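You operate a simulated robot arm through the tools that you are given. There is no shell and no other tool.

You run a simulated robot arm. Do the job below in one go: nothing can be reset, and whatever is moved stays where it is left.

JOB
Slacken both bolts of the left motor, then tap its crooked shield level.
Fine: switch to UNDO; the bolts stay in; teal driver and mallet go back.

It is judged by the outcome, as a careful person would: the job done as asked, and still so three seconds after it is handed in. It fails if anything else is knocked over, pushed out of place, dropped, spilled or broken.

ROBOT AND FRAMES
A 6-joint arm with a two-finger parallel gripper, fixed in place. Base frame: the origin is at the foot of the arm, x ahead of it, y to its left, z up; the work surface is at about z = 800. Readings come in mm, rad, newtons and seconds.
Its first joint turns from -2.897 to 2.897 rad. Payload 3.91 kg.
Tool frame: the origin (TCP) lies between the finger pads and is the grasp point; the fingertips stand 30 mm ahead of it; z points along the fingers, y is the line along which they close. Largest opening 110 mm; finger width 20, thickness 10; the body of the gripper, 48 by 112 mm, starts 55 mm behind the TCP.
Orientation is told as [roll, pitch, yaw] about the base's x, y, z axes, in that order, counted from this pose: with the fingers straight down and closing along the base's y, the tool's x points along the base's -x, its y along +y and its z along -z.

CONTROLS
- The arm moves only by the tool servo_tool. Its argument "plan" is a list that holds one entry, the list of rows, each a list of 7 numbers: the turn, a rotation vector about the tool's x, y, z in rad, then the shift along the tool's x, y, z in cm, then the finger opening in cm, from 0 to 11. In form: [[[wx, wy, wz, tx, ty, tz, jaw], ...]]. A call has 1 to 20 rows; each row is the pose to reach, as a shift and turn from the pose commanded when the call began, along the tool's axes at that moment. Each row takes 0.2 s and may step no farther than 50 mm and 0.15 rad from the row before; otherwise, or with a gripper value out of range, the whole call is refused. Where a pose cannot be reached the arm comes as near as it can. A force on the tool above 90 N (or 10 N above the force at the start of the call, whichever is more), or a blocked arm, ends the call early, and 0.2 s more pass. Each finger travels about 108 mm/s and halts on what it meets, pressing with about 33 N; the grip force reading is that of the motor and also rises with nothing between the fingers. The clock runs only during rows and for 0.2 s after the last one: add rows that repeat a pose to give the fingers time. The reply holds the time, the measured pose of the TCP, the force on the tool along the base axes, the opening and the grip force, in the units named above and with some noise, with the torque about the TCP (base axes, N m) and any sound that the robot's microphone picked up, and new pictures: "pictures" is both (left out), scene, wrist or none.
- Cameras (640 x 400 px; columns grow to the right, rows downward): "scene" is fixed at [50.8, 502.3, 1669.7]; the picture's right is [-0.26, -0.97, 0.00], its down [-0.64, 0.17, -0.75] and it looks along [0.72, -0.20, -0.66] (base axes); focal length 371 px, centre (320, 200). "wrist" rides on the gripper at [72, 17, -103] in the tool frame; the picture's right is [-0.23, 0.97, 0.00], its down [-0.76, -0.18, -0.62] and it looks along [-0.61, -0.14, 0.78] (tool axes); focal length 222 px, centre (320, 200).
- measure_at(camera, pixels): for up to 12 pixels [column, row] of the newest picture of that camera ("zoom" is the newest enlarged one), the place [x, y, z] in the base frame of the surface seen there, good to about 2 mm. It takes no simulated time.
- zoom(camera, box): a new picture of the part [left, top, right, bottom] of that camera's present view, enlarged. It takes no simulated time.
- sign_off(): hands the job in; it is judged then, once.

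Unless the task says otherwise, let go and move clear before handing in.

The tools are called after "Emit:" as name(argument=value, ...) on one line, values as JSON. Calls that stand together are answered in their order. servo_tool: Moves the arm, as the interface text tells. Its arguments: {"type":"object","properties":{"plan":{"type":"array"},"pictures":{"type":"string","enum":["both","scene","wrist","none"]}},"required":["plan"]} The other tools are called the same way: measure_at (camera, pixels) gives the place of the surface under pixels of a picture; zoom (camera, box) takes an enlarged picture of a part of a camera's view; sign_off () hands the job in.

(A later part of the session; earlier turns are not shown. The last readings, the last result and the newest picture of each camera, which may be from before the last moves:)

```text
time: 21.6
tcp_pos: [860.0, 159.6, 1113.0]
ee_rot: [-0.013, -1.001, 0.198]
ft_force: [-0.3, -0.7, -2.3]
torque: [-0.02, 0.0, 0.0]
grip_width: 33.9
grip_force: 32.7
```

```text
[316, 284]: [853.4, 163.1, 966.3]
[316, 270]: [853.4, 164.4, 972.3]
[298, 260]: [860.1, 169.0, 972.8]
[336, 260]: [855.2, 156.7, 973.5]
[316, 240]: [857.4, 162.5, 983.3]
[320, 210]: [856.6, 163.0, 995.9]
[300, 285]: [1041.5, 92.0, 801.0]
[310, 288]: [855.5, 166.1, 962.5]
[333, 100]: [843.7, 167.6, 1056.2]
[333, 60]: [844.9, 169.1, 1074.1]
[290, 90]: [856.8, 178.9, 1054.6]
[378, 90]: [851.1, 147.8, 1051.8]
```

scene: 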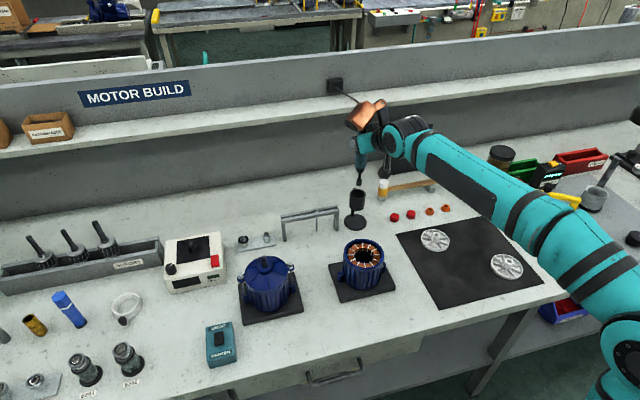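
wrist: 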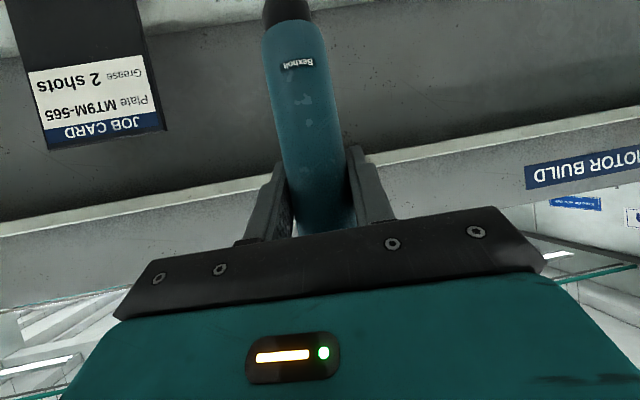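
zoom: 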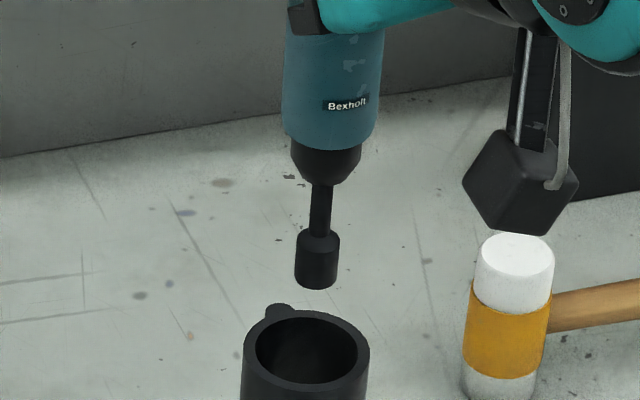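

The socket tip is at about (859,161.5,964), which is 149 mm below the TCP, and the driver hangs vertical. I carry it over the right-hand bolt near (640,419.5), turning with the arm, and keep the tip near z≈1000.

Emit:
servo_tool(plan=[[[0, 0, 0, -3.12, -0.03, -2.0, 1.5], [-0.0374, 0, -0.024, -2.13, 3.26, -3.59, 1.5], [-0.0749, -0.001, -0.048, -1.14, 6.55, -5.18, 1.5], [-0.1123, -0.001, -0.072, -0.15, 9.84, -6.77, 1.5], [-0.1498, -0.001, -0.096, 0.84, 13.13, -8.36, 1.5], [-0.1872, -0.002, -0.12, 1.83, 16.42, -9.95, 1.5], [-0.2247, -0.002, -0.144, 2.81, 19.71, -11.53, 1.5], [-0.2621, -0.002, -0.168, 3.8, 23.0, -13.12, 1.5], [-0.2996, -0.003, -0.192, 4.79, 26.29, -14.71, 1.5], [-0.337, -0.003, -0.216, 5.78, 29.58, -16.3, 1.5], [-0.337, -0.003, -0.216, 5.78, 29.58, -16.3, 1.5]]])

Emit:
zoom(camera="scene", box=[230, 200, 330, 320])

```text
time: 24.0
tcp_pos: [637.5, 420.3, 1150.8]
ee_rot: [-0.014, -1.0, 0.6]
ft_force: [0.5, -0.1, -3.7]
torque: [0.0, -0.02, -0.02]
grip_width: 33.6
grip_force: 33.2
```

scene: 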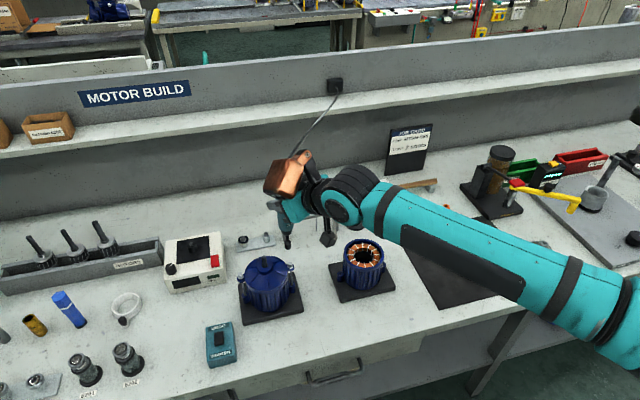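
wrist: 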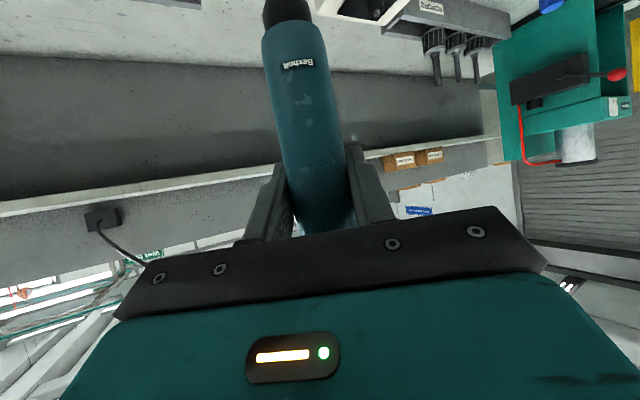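

```text
3.33 times, centred on (280, 260) of scene
```

zoom: 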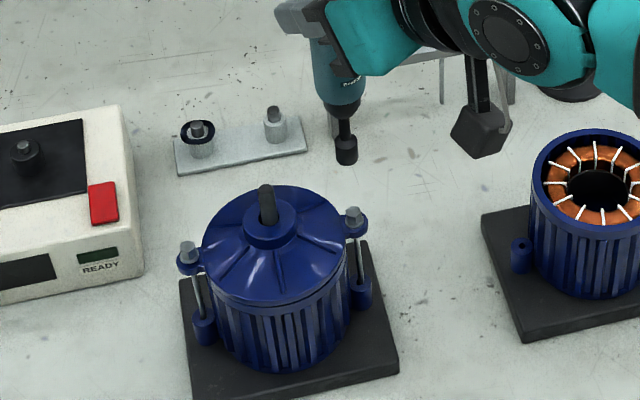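

The view is clear: the socket is at zoom (346,150) and the right bolt head at (353,215). I zoom in tighter and measure both.

Emit:
zoom(camera="scene", box=[260, 220, 320, 280])

```text
6.67 times, centred on (290, 250) of scene
```

zoom: 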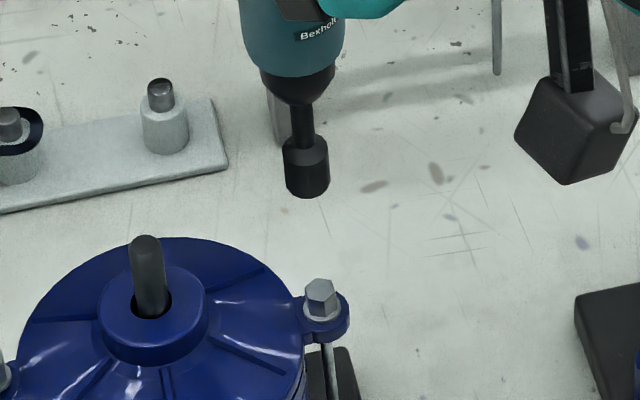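

Emit:
measure_at(camera="zoom", pixels=[[307, 190], [307, 178], [287, 172], [327, 172], [300, 120], [308, 196], [321, 284], [310, 286], [334, 285], [322, 300], [322, 314], [330, 360]])

```text
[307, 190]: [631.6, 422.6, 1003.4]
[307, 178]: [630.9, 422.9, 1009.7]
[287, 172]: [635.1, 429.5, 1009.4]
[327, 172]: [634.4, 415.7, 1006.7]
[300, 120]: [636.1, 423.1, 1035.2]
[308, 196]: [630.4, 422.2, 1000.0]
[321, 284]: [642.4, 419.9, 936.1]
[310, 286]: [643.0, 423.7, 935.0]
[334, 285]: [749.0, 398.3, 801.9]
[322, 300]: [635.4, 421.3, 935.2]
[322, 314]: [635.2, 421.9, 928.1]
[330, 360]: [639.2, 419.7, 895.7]
```

The socket axis is near (637.5,422) and the bolt near (641.5,420). I shift by (+4,-2) mm and lower to leave about 8 mm of gap, then check the alignment.

Emit:
servo_tool(plan=[[[0, 0, 0, -0.12, -0.39, 0.19, 1.5], [0, 0, 0, 1.45, -0.37, 1.2, 1.5], [0, 0, 0, 3.0, -0.36, 2.2, 1.5], [0, 0, 0, 4.6, -0.35, 3.21, 1.5], [0, 0, 0, 4.6, -0.35, 3.21, 1.5]]], pictures="scene")

Emit:
zoom(camera="scene", box=[270, 240, 310, 280])

```text
time: 25.2
tcp_pos: [641.1, 415.6, 1094.1]
ee_rot: [-0.013, -1.003, 0.598]
ft_force: [0.1, 0.0, -2.6]
torque: [0.0, 0.0, 0.0]
grip_width: 34.0
grip_force: 33.2
```

scene: 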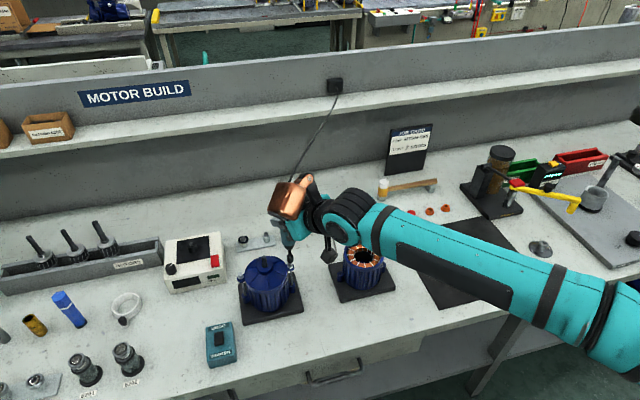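

```text
10.00 times, centred on (290, 260) of scene
```

zoom: 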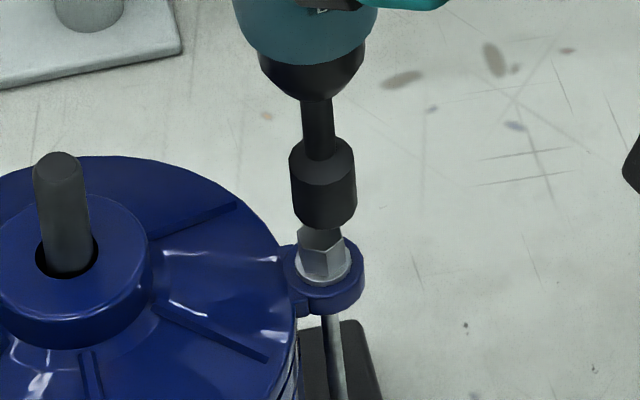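

Laterally the socket (centre col ~323) lines up with the head (col ~321). The depth alignment needs checking, so I measure several points on both.

Emit:
measure_at(camera="zoom", pixels=[[324, 226], [324, 215], [324, 200], [324, 185], [296, 195], [352, 195], [318, 130], [321, 262], [321, 270], [322, 278], [340, 300], [335, 330]])

Emit:
zoom(camera="scene", box=[280, 248, 300, 268])

```text
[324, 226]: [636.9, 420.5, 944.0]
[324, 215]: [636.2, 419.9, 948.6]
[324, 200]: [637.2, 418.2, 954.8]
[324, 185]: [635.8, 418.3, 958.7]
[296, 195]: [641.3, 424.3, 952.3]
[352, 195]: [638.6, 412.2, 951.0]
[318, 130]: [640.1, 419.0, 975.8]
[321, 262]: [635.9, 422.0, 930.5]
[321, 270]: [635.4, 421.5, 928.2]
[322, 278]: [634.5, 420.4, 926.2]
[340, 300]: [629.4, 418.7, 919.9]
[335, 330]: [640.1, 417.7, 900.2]
```

```text
16.00 times, centred on (290, 258) of scene
```

zoom: 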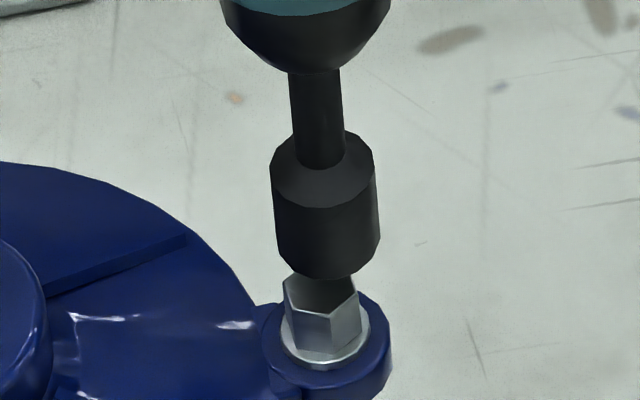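

The socket sits about 1 mm to the right of the head and roughly 1–2 mm too deep. The left bolt is unobstructed, so I zoom on it to learn what the head top really looks like and refine the centres.

Emit:
zoom(camera="scene", box=[230, 258, 250, 278])

```text
16.00 times, centred on (240, 268) of scene
```

zoom: 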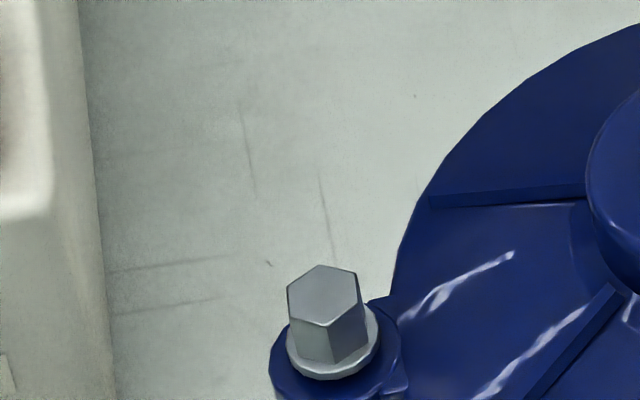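

Emit:
measure_at(camera="zoom", pixels=[[324, 296], [300, 296], [345, 296], [324, 280], [324, 312], [310, 335], [345, 330], [296, 340], [345, 372], [375, 350], [285, 365], [330, 372]])

```text
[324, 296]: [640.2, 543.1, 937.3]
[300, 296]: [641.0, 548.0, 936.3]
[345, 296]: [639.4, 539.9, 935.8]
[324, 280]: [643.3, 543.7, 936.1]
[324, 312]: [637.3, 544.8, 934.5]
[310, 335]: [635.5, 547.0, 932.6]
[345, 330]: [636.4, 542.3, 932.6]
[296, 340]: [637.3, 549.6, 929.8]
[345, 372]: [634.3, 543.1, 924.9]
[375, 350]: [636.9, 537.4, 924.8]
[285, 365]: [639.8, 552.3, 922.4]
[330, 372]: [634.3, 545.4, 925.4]
```

The left bolt head centre is (640.3,543.9,936), and by symmetry about the shaft the right one is near (640.5,420). I nudge by (-2,+1.2) mm and lower 5 mm to just above the head.

Emit:
servo_tool(plan=[[[0, 0, 0, 0.05, 0.21, -0.08, 1.5], [0, 0, 0, 0.47, 0.215, 0.19, 1.5], [0, 0, 0, 0.47, 0.215, 0.19, 1.5]]], pictures="scene")

Emit:
zoom(camera="scene", box=[280, 248, 300, 268])

```text
time: 26.0
tcp_pos: [641.6, 418.1, 1088.2]
ee_rot: [-0.014, -1.0, 0.598]
ft_force: [-0.8, -0.9, -3.4]
torque: [0.01, 0.0, -0.02]
grip_width: 33.9
grip_force: 32.7
```

scene: 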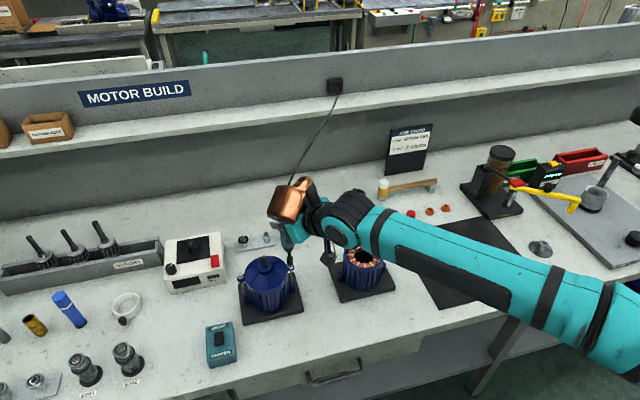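

```text
16.00 times, centred on (290, 258) of scene
```

zoom: 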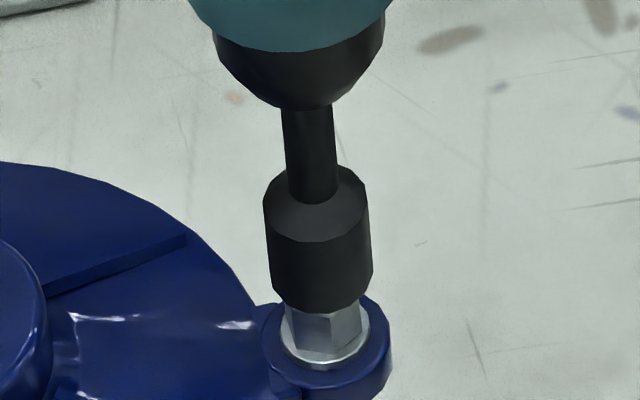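

The socket bottom centre projects about 2 mm too deep in x, with y good. I correct by -2 mm in x and lower 2 mm to touch the head, watching force and sound.

Emit:
servo_tool(plan=[[[0, 0, 0, 0.1, 0.1, -0.14, 1.5], [0, 0, 0, 0.26, 0.1, -0.04, 1.5], [0, 0, 0, 0.26, 0.1, -0.04, 1.5]]], pictures="scene")

Emit:
zoom(camera="scene", box=[280, 248, 300, 268])

```text
time: 26.8
tcp_pos: [637.8, 417.5, 1089.9]
ee_rot: [-0.013, -1.005, 0.6]
ft_force: [-0.8, -0.1, 22.9]
torque: [-0.1, 0.15, -0.01]
grip_width: 33.9
grip_force: 33.5
```

scene: 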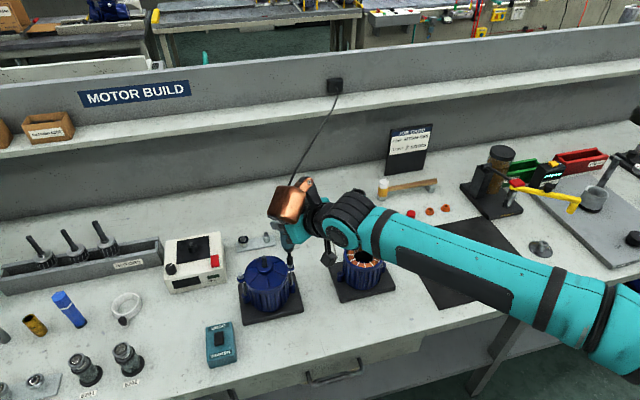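

```text
16.00 times, centred on (290, 258) of scene
```

zoom: 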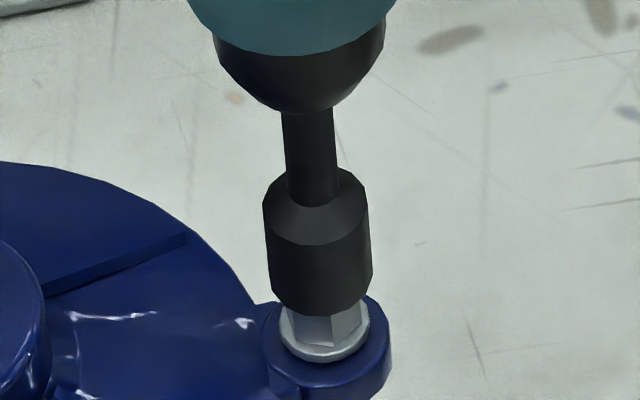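

The socket is touching, with 23 N upward, but no sound was reported. I hold for a couple of rows and see whether the bolt turns or rises.

Emit:
servo_tool(plan=[[[0, 0, 0, 0, 0, 0, 1.5], [0, 0, 0, 0, 0, 0, 1.5]]], pictures="scene")

Emit:
zoom(camera="scene", box=[280, 248, 300, 268])

```text
time: 27.4
tcp_pos: [638.6, 418.7, 1088.6]
ee_rot: [-0.014, -1.003, 0.599]
ft_force: [-0.3, -0.3, 30.1]
torque: [-0.04, -0.02, -0.02]
grip_width: 33.6
grip_force: 33.1
```

scene: 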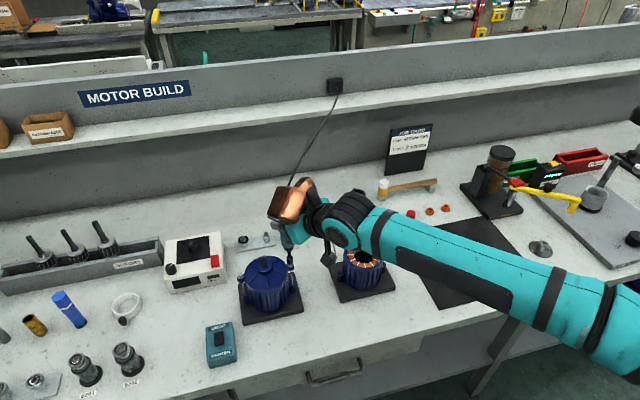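

```text
16.00 times, centred on (290, 258) of scene
```

zoom: 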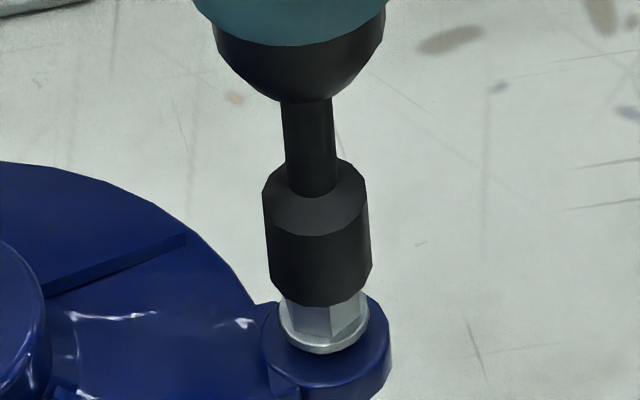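

The driver is running: the bolt's flange front edge rose from row 362 to 351, about 2.3 mm, and the head has turned. I lift off now to check how far it is slackened.

Emit:
servo_tool(plan=[[[0, 0, 0, -2.1, -0.02, -1.35, 1.5], [0, 0, 0, -4.2, -0.04, -2.7, 1.5], [0, 0, 0, -4.2, -0.04, -2.7, 1.5]]], pictures="scene")

Emit:
zoom(camera="scene", box=[275, 250, 305, 280])

Emit:
measure_at(camera="zoom", pixels=[[321, 275], [321, 285]])

```text
time: 28.2
tcp_pos: [639.8, 419.8, 1136.9]
ee_rot: [-0.013, -0.998, 0.597]
ft_force: [0.0, 0.0, -2.6]
torque: [0.0, -0.01, -0.01]
grip_width: 34.0
grip_force: 33.3
```

scene: 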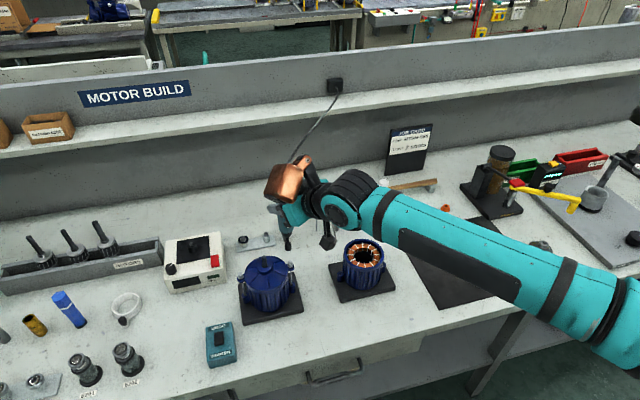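

```text
13.33 times, centred on (290, 265) of scene
```

zoom: 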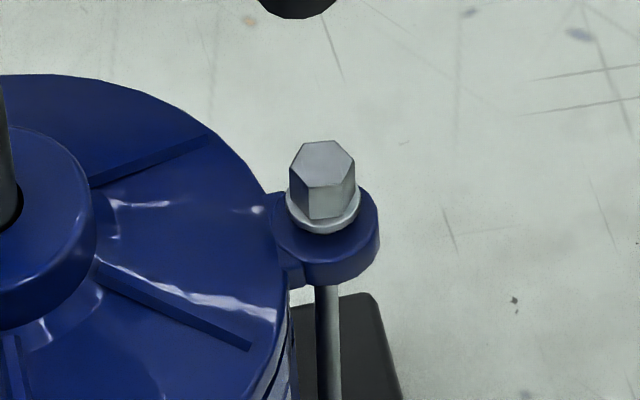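

```text
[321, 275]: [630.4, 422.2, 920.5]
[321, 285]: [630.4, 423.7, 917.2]
```

Emit:
measure_at(camera="zoom", pixels=[[322, 162], [315, 170], [335, 160], [325, 225], [300, 220], [350, 225], [300, 245], [360, 240], [360, 215], [325, 300], [325, 340]])

Emit:
zoom(camera="scene", box=[225, 245, 310, 325])

```text
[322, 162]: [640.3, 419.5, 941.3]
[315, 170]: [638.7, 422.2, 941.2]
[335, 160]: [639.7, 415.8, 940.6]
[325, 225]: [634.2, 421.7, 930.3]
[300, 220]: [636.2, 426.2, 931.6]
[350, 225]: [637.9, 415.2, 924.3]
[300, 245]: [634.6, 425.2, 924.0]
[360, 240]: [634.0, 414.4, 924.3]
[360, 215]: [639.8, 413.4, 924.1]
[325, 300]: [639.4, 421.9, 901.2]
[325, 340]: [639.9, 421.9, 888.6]
```

```text
5.00 times, centred on (268, 285) of scene
```

zoom: 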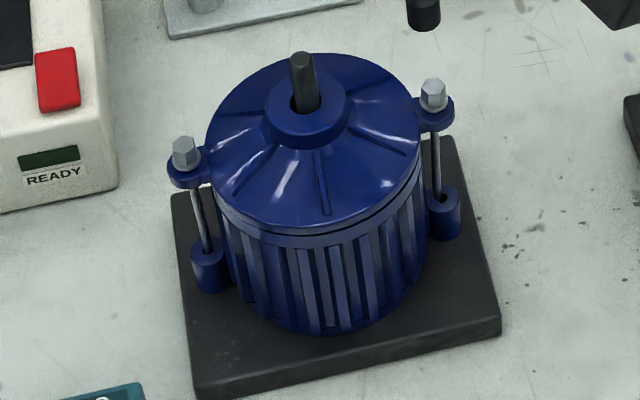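

The right bolt head is now at z≈941 with a visible gap over the ear at 924, so it is slackened about 5 mm and still in. I raise over the shaft and move to the left bolt at (640.3,543.9), stopping about 18 mm above it.

Emit:
servo_tool(plan=[[[0, 0, 0, -3.37, -0.03, -2.16, 1.5], [0, 0, 0, -4.6, 3.4, -0.29, 1.5], [0, 0, 0, -5.83, 6.83, 1.57, 1.5], [0, 0, 0, -7.06, 10.26, 3.44, 1.5], [0, 0, 0, -4.03, 10.29, 5.39, 1.5], [0, 0, 0, -1.0, 10.31, 7.33, 1.5], [0, 0, 0, -1.0, 10.31, 7.33, 1.5]]], pictures="scene")

Emit:
zoom(camera="scene", box=[230, 248, 260, 278])

```text
time: 29.8
tcp_pos: [638.0, 543.6, 1105.6]
ee_rot: [-0.014, -1.0, 0.598]
ft_force: [0.6, 0.8, -2.1]
torque: [0.0, 0.03, 0.01]
grip_width: 34.0
grip_force: 33.4
```

scene: 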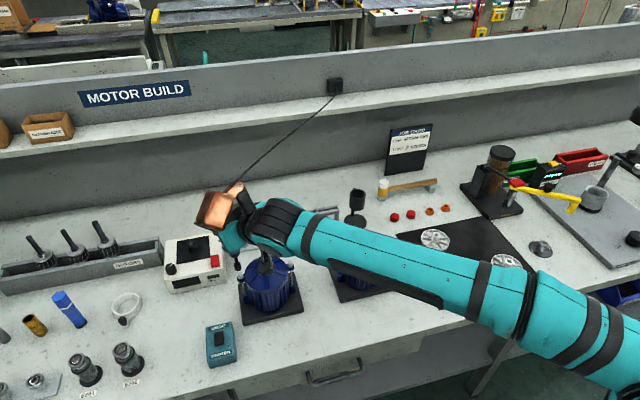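

```text
13.33 times, centred on (245, 263) of scene
```

zoom: 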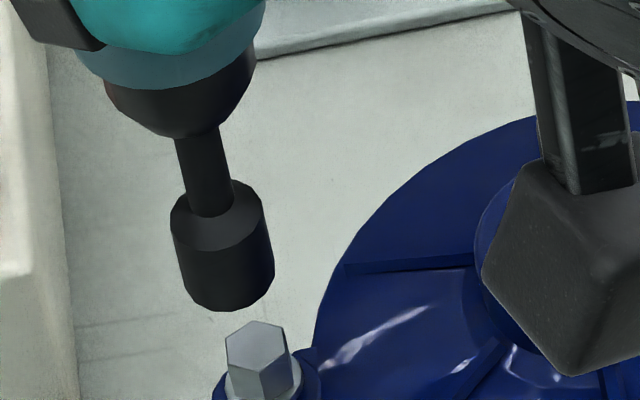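

The socket is above the left bolt and slightly off: it projects roughly 3 mm left of the head when lowered. I cross-check with measurements.

Emit:
measure_at(camera="zoom", pixels=[[224, 305], [224, 290], [224, 270], [180, 265], [270, 265], [203, 170], [257, 346], [245, 340], [270, 345], [257, 335], [257, 358], [203, 150]])

```text
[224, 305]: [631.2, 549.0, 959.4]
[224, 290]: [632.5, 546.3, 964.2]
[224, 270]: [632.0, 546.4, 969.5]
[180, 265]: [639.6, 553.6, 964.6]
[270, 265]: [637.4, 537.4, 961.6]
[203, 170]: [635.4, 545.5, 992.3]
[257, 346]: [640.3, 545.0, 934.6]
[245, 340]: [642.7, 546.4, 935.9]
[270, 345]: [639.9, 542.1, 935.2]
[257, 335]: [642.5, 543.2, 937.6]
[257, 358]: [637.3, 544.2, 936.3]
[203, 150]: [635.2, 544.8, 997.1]
```

The estimates agree on about -2 mm in y and near zero in x. I apply that and lower 17 mm to just above the head.

Emit:
servo_tool(plan=[[[0, 0, 0, 0.05, -0.18, -0.07, 1.5], [0, 0, 0, 0.8, -0.17, 0.4, 1.5], [0, 0, 0, 1.48, -0.17, 0.85, 1.5], [0, 0, 0, 1.48, -0.17, 0.85, 1.5]]], pictures="scene")

Emit:
zoom(camera="scene", box=[230, 258, 250, 278])

```text
time: 30.8
tcp_pos: [637.2, 540.5, 1088.2]
ee_rot: [-0.014, -0.999, 0.598]
ft_force: [-0.2, 0.2, -2.5]
torque: [-0.01, -0.01, -0.03]
grip_width: 33.9
grip_force: 33.7
```

scene: 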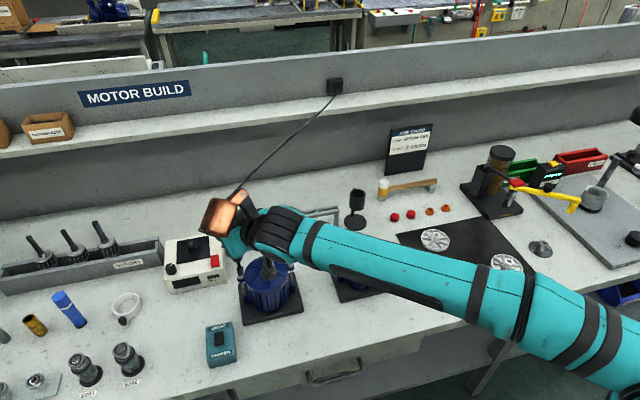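

```text
16.00 times, centred on (240, 268) of scene
```

zoom: 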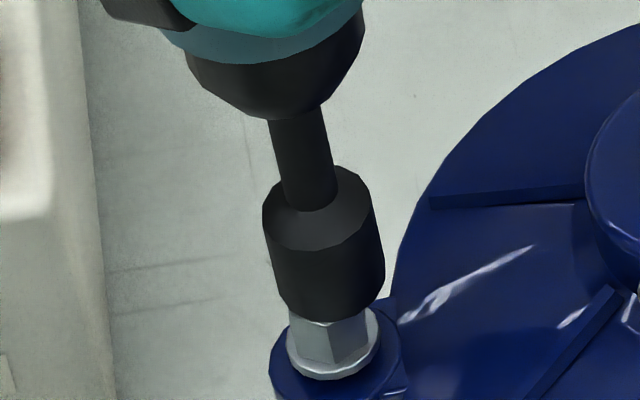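

The socket bottom is nearly on the head, off by about (-1.3,+1.5) mm. I correct that, press lightly for about a second as with the first bolt, and then lift in the same call.

Emit:
servo_tool(plan=[[[0, 0, 0, 0.01, 0.2, -0.02, 1.5], [0, 0, 0, 0.26, 0.2, 0.14, 1.5], [0, 0, 0, 0.26, 0.2, 0.14, 1.5], [0, 0, 0, 0.26, 0.2, 0.14, 1.5], [0, 0, 0, 0.26, 0.2, 0.14, 1.5], [0, 0, 0, 0.26, 0.2, 0.14, 1.5], [0, 0, 0, -1.8, 0.18, -1.2, 1.5], [0, 0, 0, -3.9, 0.16, -2.55, 1.5], [0, 0, 0, -6.0, 0.14, -3.9, 1.5]]], pictures="scene")

Emit:
zoom(camera="scene", box=[230, 258, 250, 278])

```text
time: 32.8
tcp_pos: [634.6, 541.7, 1158.7]
ee_rot: [-0.015, -0.999, 0.598]
ft_force: [0.3, -0.1, -3.7]
torque: [0.0, 0.01, 0.02]
grip_width: 33.8
grip_force: 32.6
```

scene: 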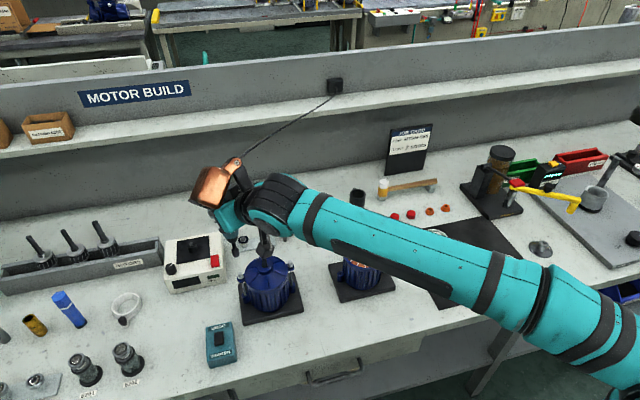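

```text
16.00 times, centred on (240, 268) of scene
```

zoom: 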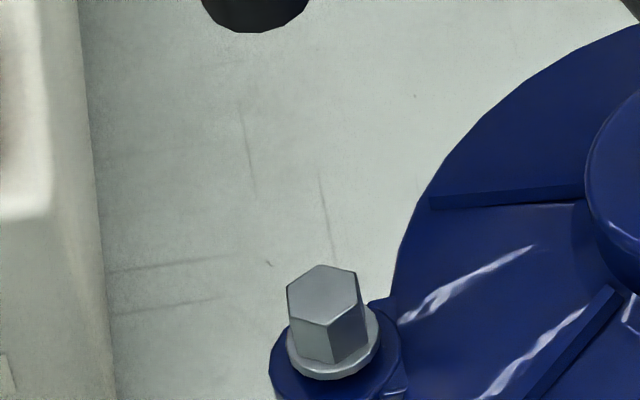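

The left bolt looks unchanged, with the hex in the same place, so contact was too light or off-centre. I go back down to the same pressed position, hold, and read the force and alignment.

Emit:
servo_tool(plan=[[[0, 0, 0, 3.5, 0.03, 2.26, 1.5], [0, 0, 0, 5.5, 0.05, 3.55, 1.5], [0, 0, 0, 6.26, 0.06, 4.04, 1.5], [0, 0, 0, 6.26, 0.06, 4.04, 1.5]]], pictures="scene")

Emit:
zoom(camera="scene", box=[230, 258, 250, 278])

```text
time: 33.8
tcp_pos: [636.0, 540.7, 1085.7]
ee_rot: [-0.013, -1.0, 0.598]
ft_force: [0.1, -0.5, -3.5]
torque: [0.0, -0.01, 0.01]
grip_width: 33.8
grip_force: 32.0
```

scene: 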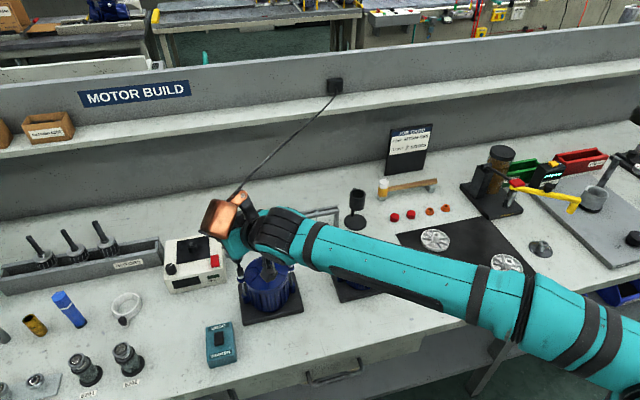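

```text
16.00 times, centred on (240, 268) of scene
```

zoom: 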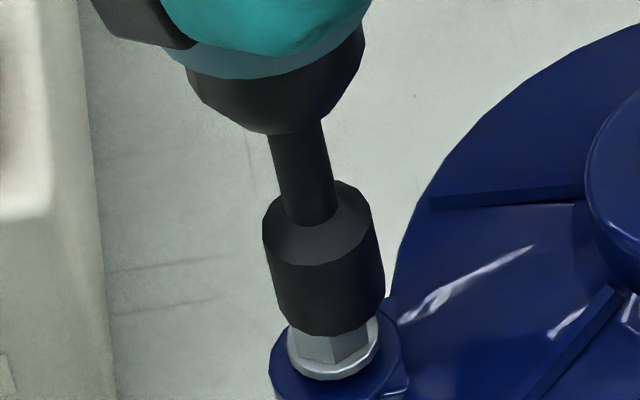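

There is no contact force here, so the socket is still just above the head (its centre (330,294) against the head's (324,296)). I correct by under 1 mm and lower 3 mm more, reading the force.

Emit:
servo_tool(plan=[[[0, 0, 0, 0.1, 0.03, 0.12, 1.5], [0, 0, 0, 0.21, 0.03, 0.23, 1.5]]], pictures="scene")

Emit:
zoom(camera="scene", box=[230, 258, 250, 278])

```text
time: 34.4
tcp_pos: [636.7, 540.4, 1086.0]
ee_rot: [-0.014, -1.005, 0.597]
ft_force: [-0.3, -0.9, 17.7]
torque: [-0.06, -0.07, 0.0]
grip_width: 33.9
grip_force: 33.4
```

scene: 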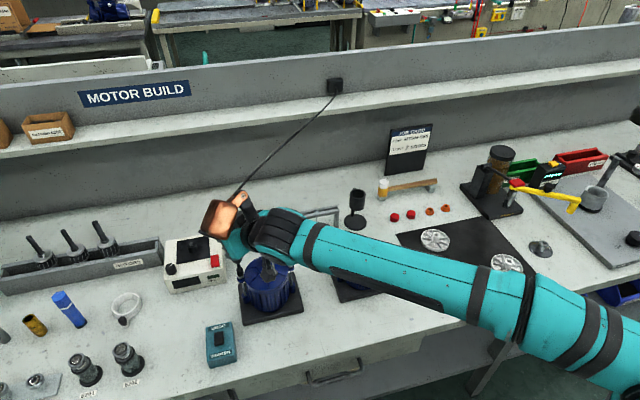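

```text
16.00 times, centred on (240, 268) of scene
```

zoom: 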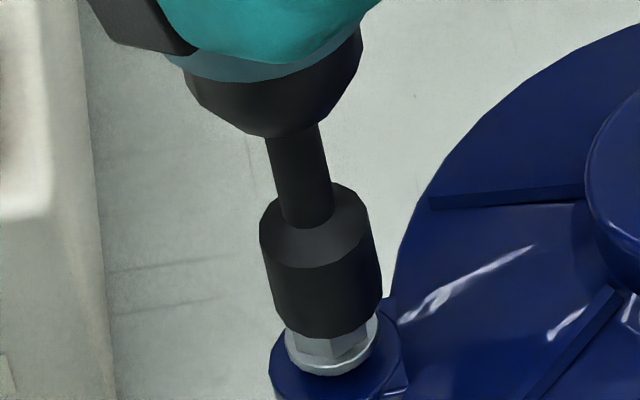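

Contact now reads 17.7 N and the hex has started to turn. I hold three more rows, as with the first bolt, and lift off within the same call.

Emit:
servo_tool(plan=[[[0, 0, 0, 0, 0, 0, 1.5], [0, 0, 0, 0, 0, 0, 1.5], [0, 0, 0, 0, 0, 0, 1.5], [0, 0, 0, -2.1, -0.02, -1.35, 1.5], [0, 0, 0, -4.2, -0.04, -2.7, 1.5], [0, 0, 0, -6.3, -0.06, -4.05, 1.5]]], pictures="scene")

Emit:
zoom(camera="scene", box=[230, 258, 250, 278])

Emit:
measure_at(camera="zoom", pixels=[[324, 275], [315, 280], [335, 270], [345, 372], [285, 365], [324, 260]])

```text
time: 35.8
tcp_pos: [636.1, 542.6, 1157.8]
ee_rot: [-0.017, -0.999, 0.6]
ft_force: [0.4, -0.5, -3.4]
torque: [0.0, 0.01, 0.0]
grip_width: 33.9
grip_force: 32.8
```

scene: 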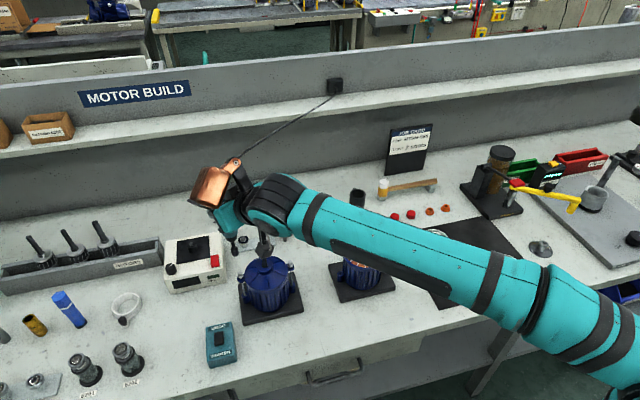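

```text
16.00 times, centred on (240, 268) of scene
```

zoom: 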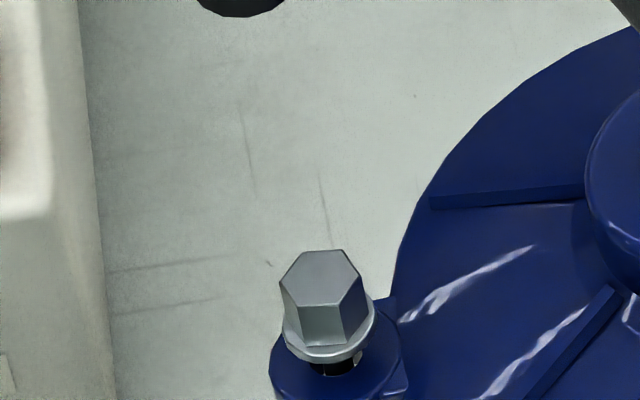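

```text
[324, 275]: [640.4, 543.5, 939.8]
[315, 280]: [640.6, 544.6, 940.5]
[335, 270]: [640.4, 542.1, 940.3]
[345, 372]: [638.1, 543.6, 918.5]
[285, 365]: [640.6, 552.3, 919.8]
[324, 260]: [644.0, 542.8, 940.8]
```

The left bolt head is at z≈940.4 with a dark gap above the ear, so it is slackened about 4.5 mm and still in. Next I carry the driver back to a point above its cup at the original grasp heading.

Emit:
servo_tool(plan=[[[0.0306, 0.0003, 0.0196, 0.215, -4.03, -0.145, 1.5], [0.0613, 0.0005, 0.0393, 0.43, -8.05, -0.29, 1.5], [0.0919, 0.0008, 0.0589, 0.646, -12.08, -0.436, 1.5], [0.1225, 0.0011, 0.0785, 0.86, -16.11, -0.58, 1.5], [0.1532, 0.0014, 0.0982, 1.077, -20.14, -0.727, 1.5], [0.1838, 0.0016, 0.1178, 1.293, -24.16, -0.873, 1.5], [0.2145, 0.0019, 0.1375, 1.508, -28.19, -1.018, 1.5], [0.2451, 0.0022, 0.1571, 1.724, -32.22, -1.164, 1.5], [0.2757, 0.0025, 0.1767, 1.939, -36.25, -1.309, 1.5], [0.3064, 0.0027, 0.1964, 2.155, -40.27, -1.455, 1.5], [0.337, 0.003, 0.216, 2.37, -44.3, -1.6, 1.5], [0.337, 0.003, 0.216, 2.37, -44.3, -1.6, 1.5]]], pictures="scene")

Emit:
zoom(camera="scene", box=[342, 150, 377, 200])

Emit:
zoom(camera="scene", box=[225, 245, 310, 325])

```text
time: 38.4
tcp_pos: [860.4, 156.9, 1149.8]
ee_rot: [-0.014, -0.999, 0.197]
ft_force: [-0.1, 0.4, -1.5]
torque: [0.0, 0.02, -0.01]
grip_width: 33.8
grip_force: 32.8
```

scene: 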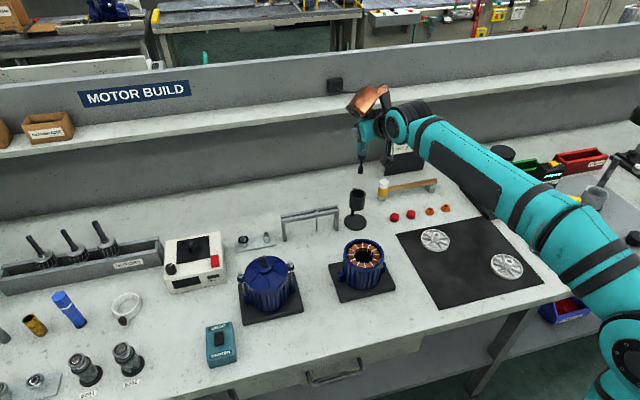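

```text
8.00 times, centred on (360, 175) of scene
```

zoom: 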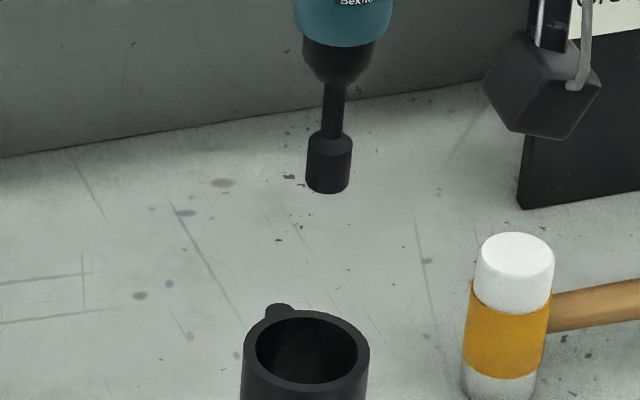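

```text
5.00 times, centred on (268, 285) of scene
```

zoom: 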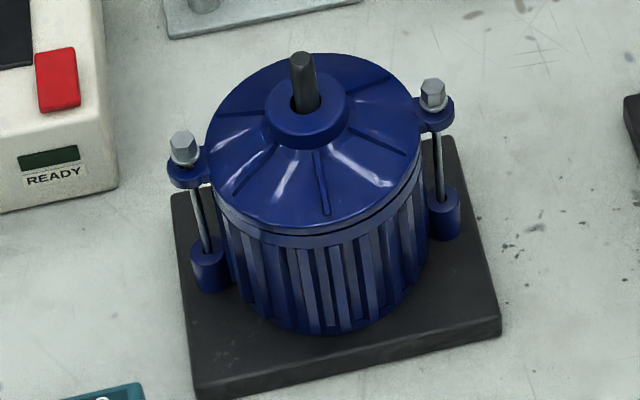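

Both bolts now show gaps under their heads, and the shield's seam looks open on the right-front side. I lower to the height where I imaged the driver earlier (TCP z=1113) to compare its alignment with the cup.

Emit:
servo_tool(plan=[[[0, 0, 0, 1.0, 0.22, 0.65, 1.5], [0, 0, 0, 2.2, 0.22, 1.4, 1.5], [0, 0, 0, 3.08, 0.225, 2.02, 1.5], [0, 0, 0, 3.08, 0.225, 2.02, 1.5]]], pictures="wrist")

Emit:
zoom(camera="scene", box=[342, 150, 377, 200])

Emit:
measure_at(camera="zoom", pixels=[[317, 275], [317, 262], [317, 250], [299, 262], [337, 262], [320, 208], [247, 345], [366, 345], [305, 388], [300, 315], [250, 360], [364, 360]])

```text
time: 39.4
tcp_pos: [861.9, 157.7, 1112.8]
ee_rot: [-0.013, -1.0, 0.199]
ft_force: [-0.8, 0.9, -1.6]
torque: [0.0, 0.0, 0.0]
grip_width: 33.9
grip_force: 33.1
```

wrist: 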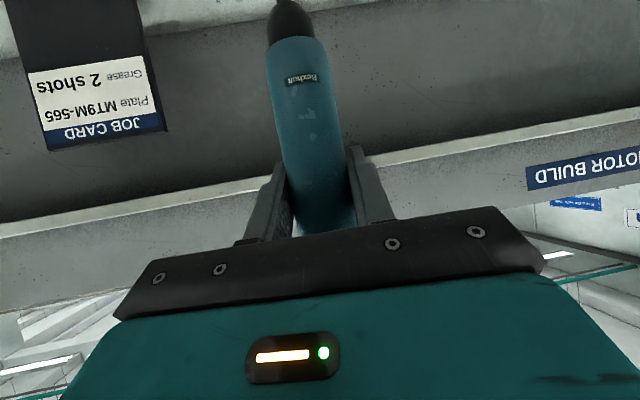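

```text
8.00 times, centred on (360, 175) of scene
```

zoom: 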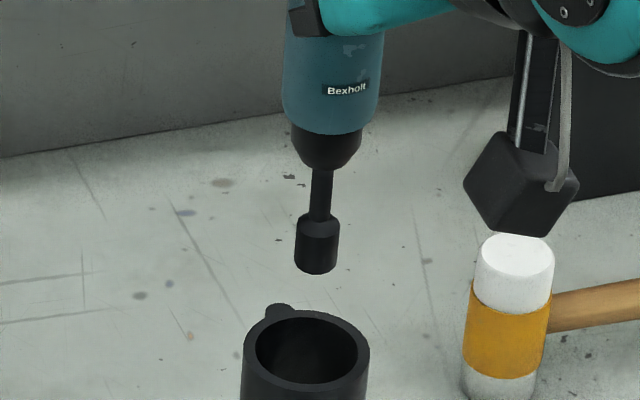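

```text
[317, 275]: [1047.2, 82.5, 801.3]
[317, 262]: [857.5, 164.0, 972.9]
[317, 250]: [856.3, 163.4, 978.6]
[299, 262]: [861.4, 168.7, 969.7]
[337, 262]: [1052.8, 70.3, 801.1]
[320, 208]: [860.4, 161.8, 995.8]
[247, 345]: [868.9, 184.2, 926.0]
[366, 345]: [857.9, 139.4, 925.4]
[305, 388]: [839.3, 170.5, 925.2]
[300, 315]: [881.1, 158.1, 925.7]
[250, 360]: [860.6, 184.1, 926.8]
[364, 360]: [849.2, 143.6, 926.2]
```

Compared with before, the socket column is unchanged but it sits about 3.5 mm deeper in x, and the driver has slipped about 5 mm up in the grip. I correct by (-3.5,+0.8) mm and lower until the socket is just above the cup rim.

Emit:
servo_tool(plan=[[[0, 0, 0, 0.18, 0.14, -0.28, 1.5], [0, 0, 0, 1.5, 0.16, 0.6, 1.5], [0, 0, 0, 2.8, 0.17, 1.4, 1.5], [0, 0, 0, 2.8, 0.17, 1.4, 1.5]]], pictures="wrist")

Emit:
zoom(camera="scene", box=[342, 155, 377, 205])

Emit:
measure_at(camera="zoom", pixels=[[310, 290], [310, 300], [310, 275], [295, 290], [328, 290], [316, 230], [320, 130], [250, 320], [364, 320], [305, 348]])

```text
time: 40.4
tcp_pos: [857.8, 160.5, 1082.2]
ee_rot: [-0.015, -1.0, 0.197]
ft_force: [-0.2, -0.3, -3.0]
torque: [0.01, -0.02, 0.01]
grip_width: 33.9
grip_force: 33.0
```

wrist: 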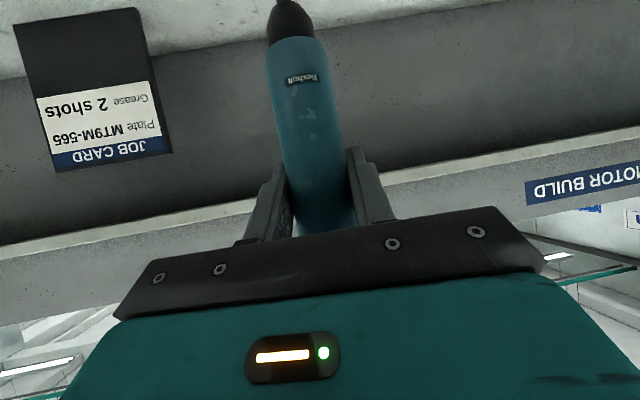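

```text
8.00 times, centred on (360, 180) of scene
```

zoom: 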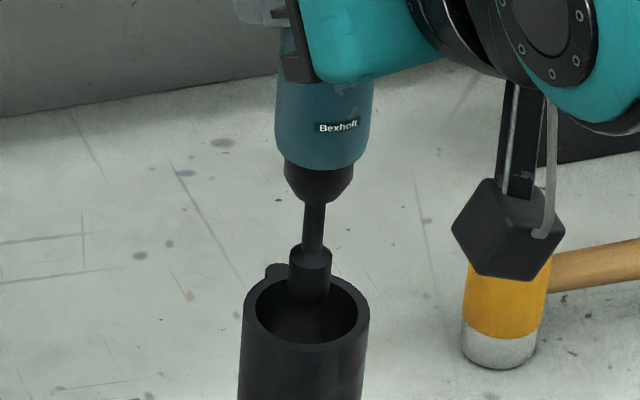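

```text
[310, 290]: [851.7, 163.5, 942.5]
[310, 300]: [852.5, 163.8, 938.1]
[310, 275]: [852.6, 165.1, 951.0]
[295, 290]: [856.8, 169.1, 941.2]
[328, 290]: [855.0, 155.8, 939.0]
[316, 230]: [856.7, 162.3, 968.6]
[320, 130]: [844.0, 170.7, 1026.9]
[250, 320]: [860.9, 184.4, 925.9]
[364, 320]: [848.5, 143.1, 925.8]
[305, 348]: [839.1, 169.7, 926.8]
```

The socket is inside the rim outline, and the driver axis extrapolates to (307.7,310) against the rim centre (306.5,311), under 1 mm off. I lower 75 mm straight down and then check again.

Emit:
servo_tool(plan=[[[0, 0, 0, 1.68, 0.015, 1.08, 1.5], [0, 0, 0, 3.37, 0.03, 2.16, 1.5], [0, 0, 0, 5.05, 0.045, 3.24, 1.5], [0, 0, 0, 6.32, 0.057, 4.05, 1.5], [0, 0, 0, 6.32, 0.057, 4.05, 1.5]]], pictures="wrist")

Emit:
zoom(camera="scene", box=[342, 165, 377, 215])

```text
time: 41.6
tcp_pos: [858.3, 161.6, 1006.7]
ee_rot: [-0.012, -1.001, 0.197]
ft_force: [0.2, 0.2, -3.8]
torque: [0.02, 0.0, -0.02]
grip_width: 33.8
grip_force: 32.7
```

wrist: 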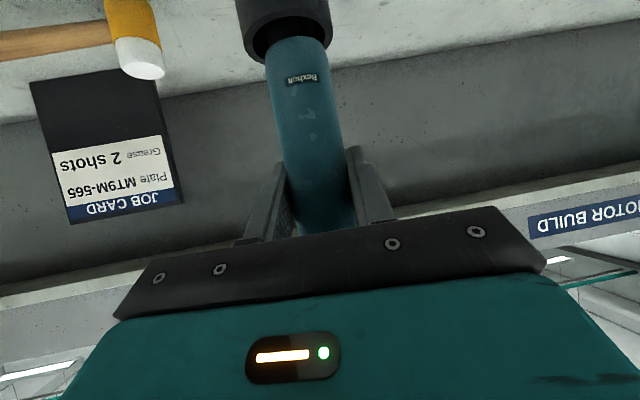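

```text
8.00 times, centred on (360, 190) of scene
```

zoom: 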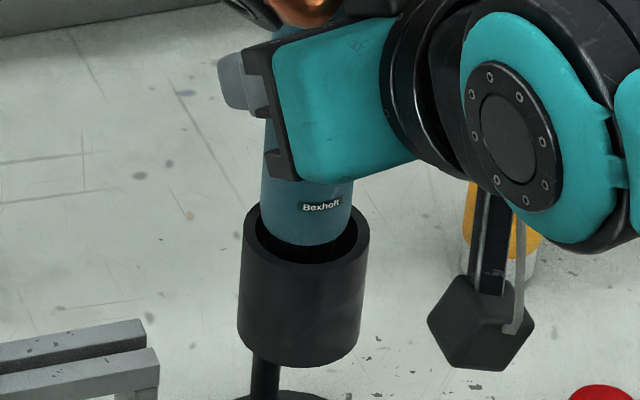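

The body bottom is right at the rim with no extra force. I check the gap on both sides in a wrist zoom before going in.

Emit:
zoom(camera="wrist", box=[220, 0, 360, 100])

Emit:
zoom(camera="scene", box=[348, 182, 372, 212])

```text
4.00 times, centred on (290, 50) of wrist
```

zoom: 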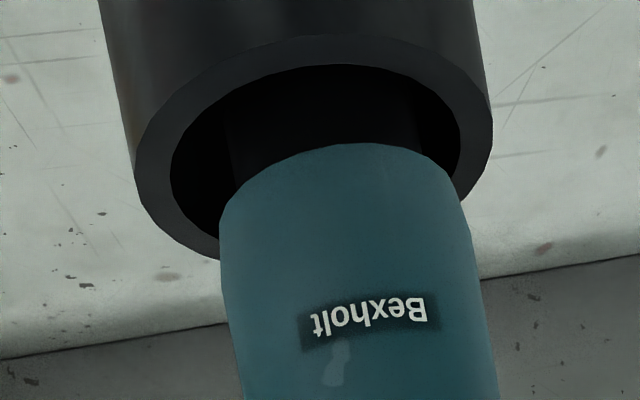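

```text
13.33 times, centred on (360, 197) of scene
```

zoom: 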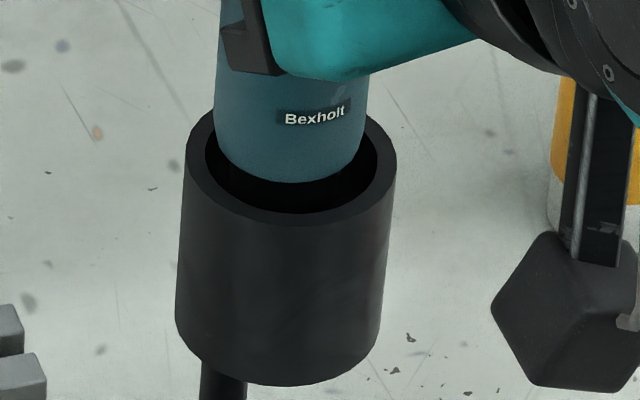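

Both views put the body within about 1 mm of the cup's centre against a clearance of roughly 2.6 mm. I lower 20 mm in small steps and check the force.

Emit:
servo_tool(plan=[[[0, 0, 0, 0.4, -0.03, 0.3, 1.5], [0, 0, 0, 0.82, -0.03, 0.58, 1.5], [0, 0, 0, 1.24, -0.03, 0.85, 1.5], [0, 0, 0, 1.66, -0.03, 1.12, 1.5]]], pictures="wrist")

Emit:
zoom(camera="wrist", box=[220, 0, 360, 100])

Emit:
zoom(camera="scene", box=[338, 180, 378, 230])

```text
time: 42.6
tcp_pos: [856.2, 160.1, 986.6]
ee_rot: [-0.013, -1.002, 0.196]
ft_force: [0.1, 0.1, -2.7]
torque: [-0.02, -0.01, 0.03]
grip_width: 33.9
grip_force: 33.0
```

wrist: 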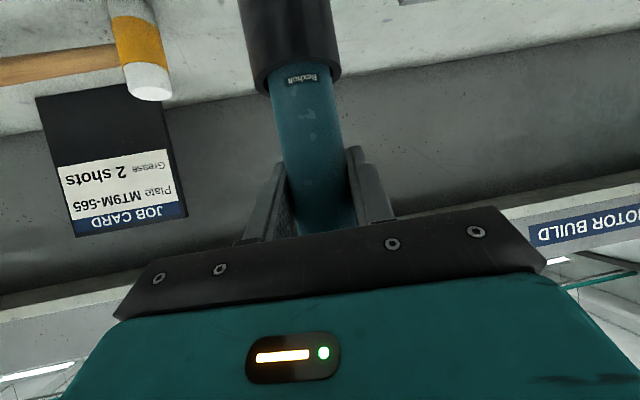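

```text
4.00 times, centred on (290, 50) of wrist
```

zoom: 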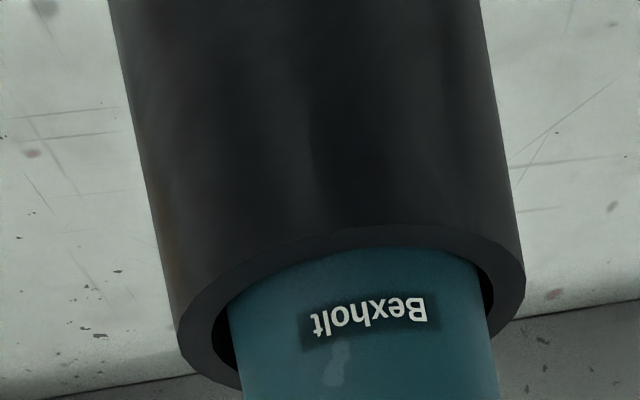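

```text
8.00 times, centred on (358, 205) of scene
```

zoom: 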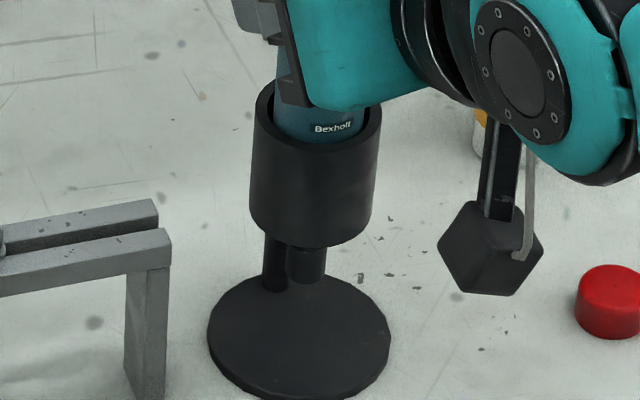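

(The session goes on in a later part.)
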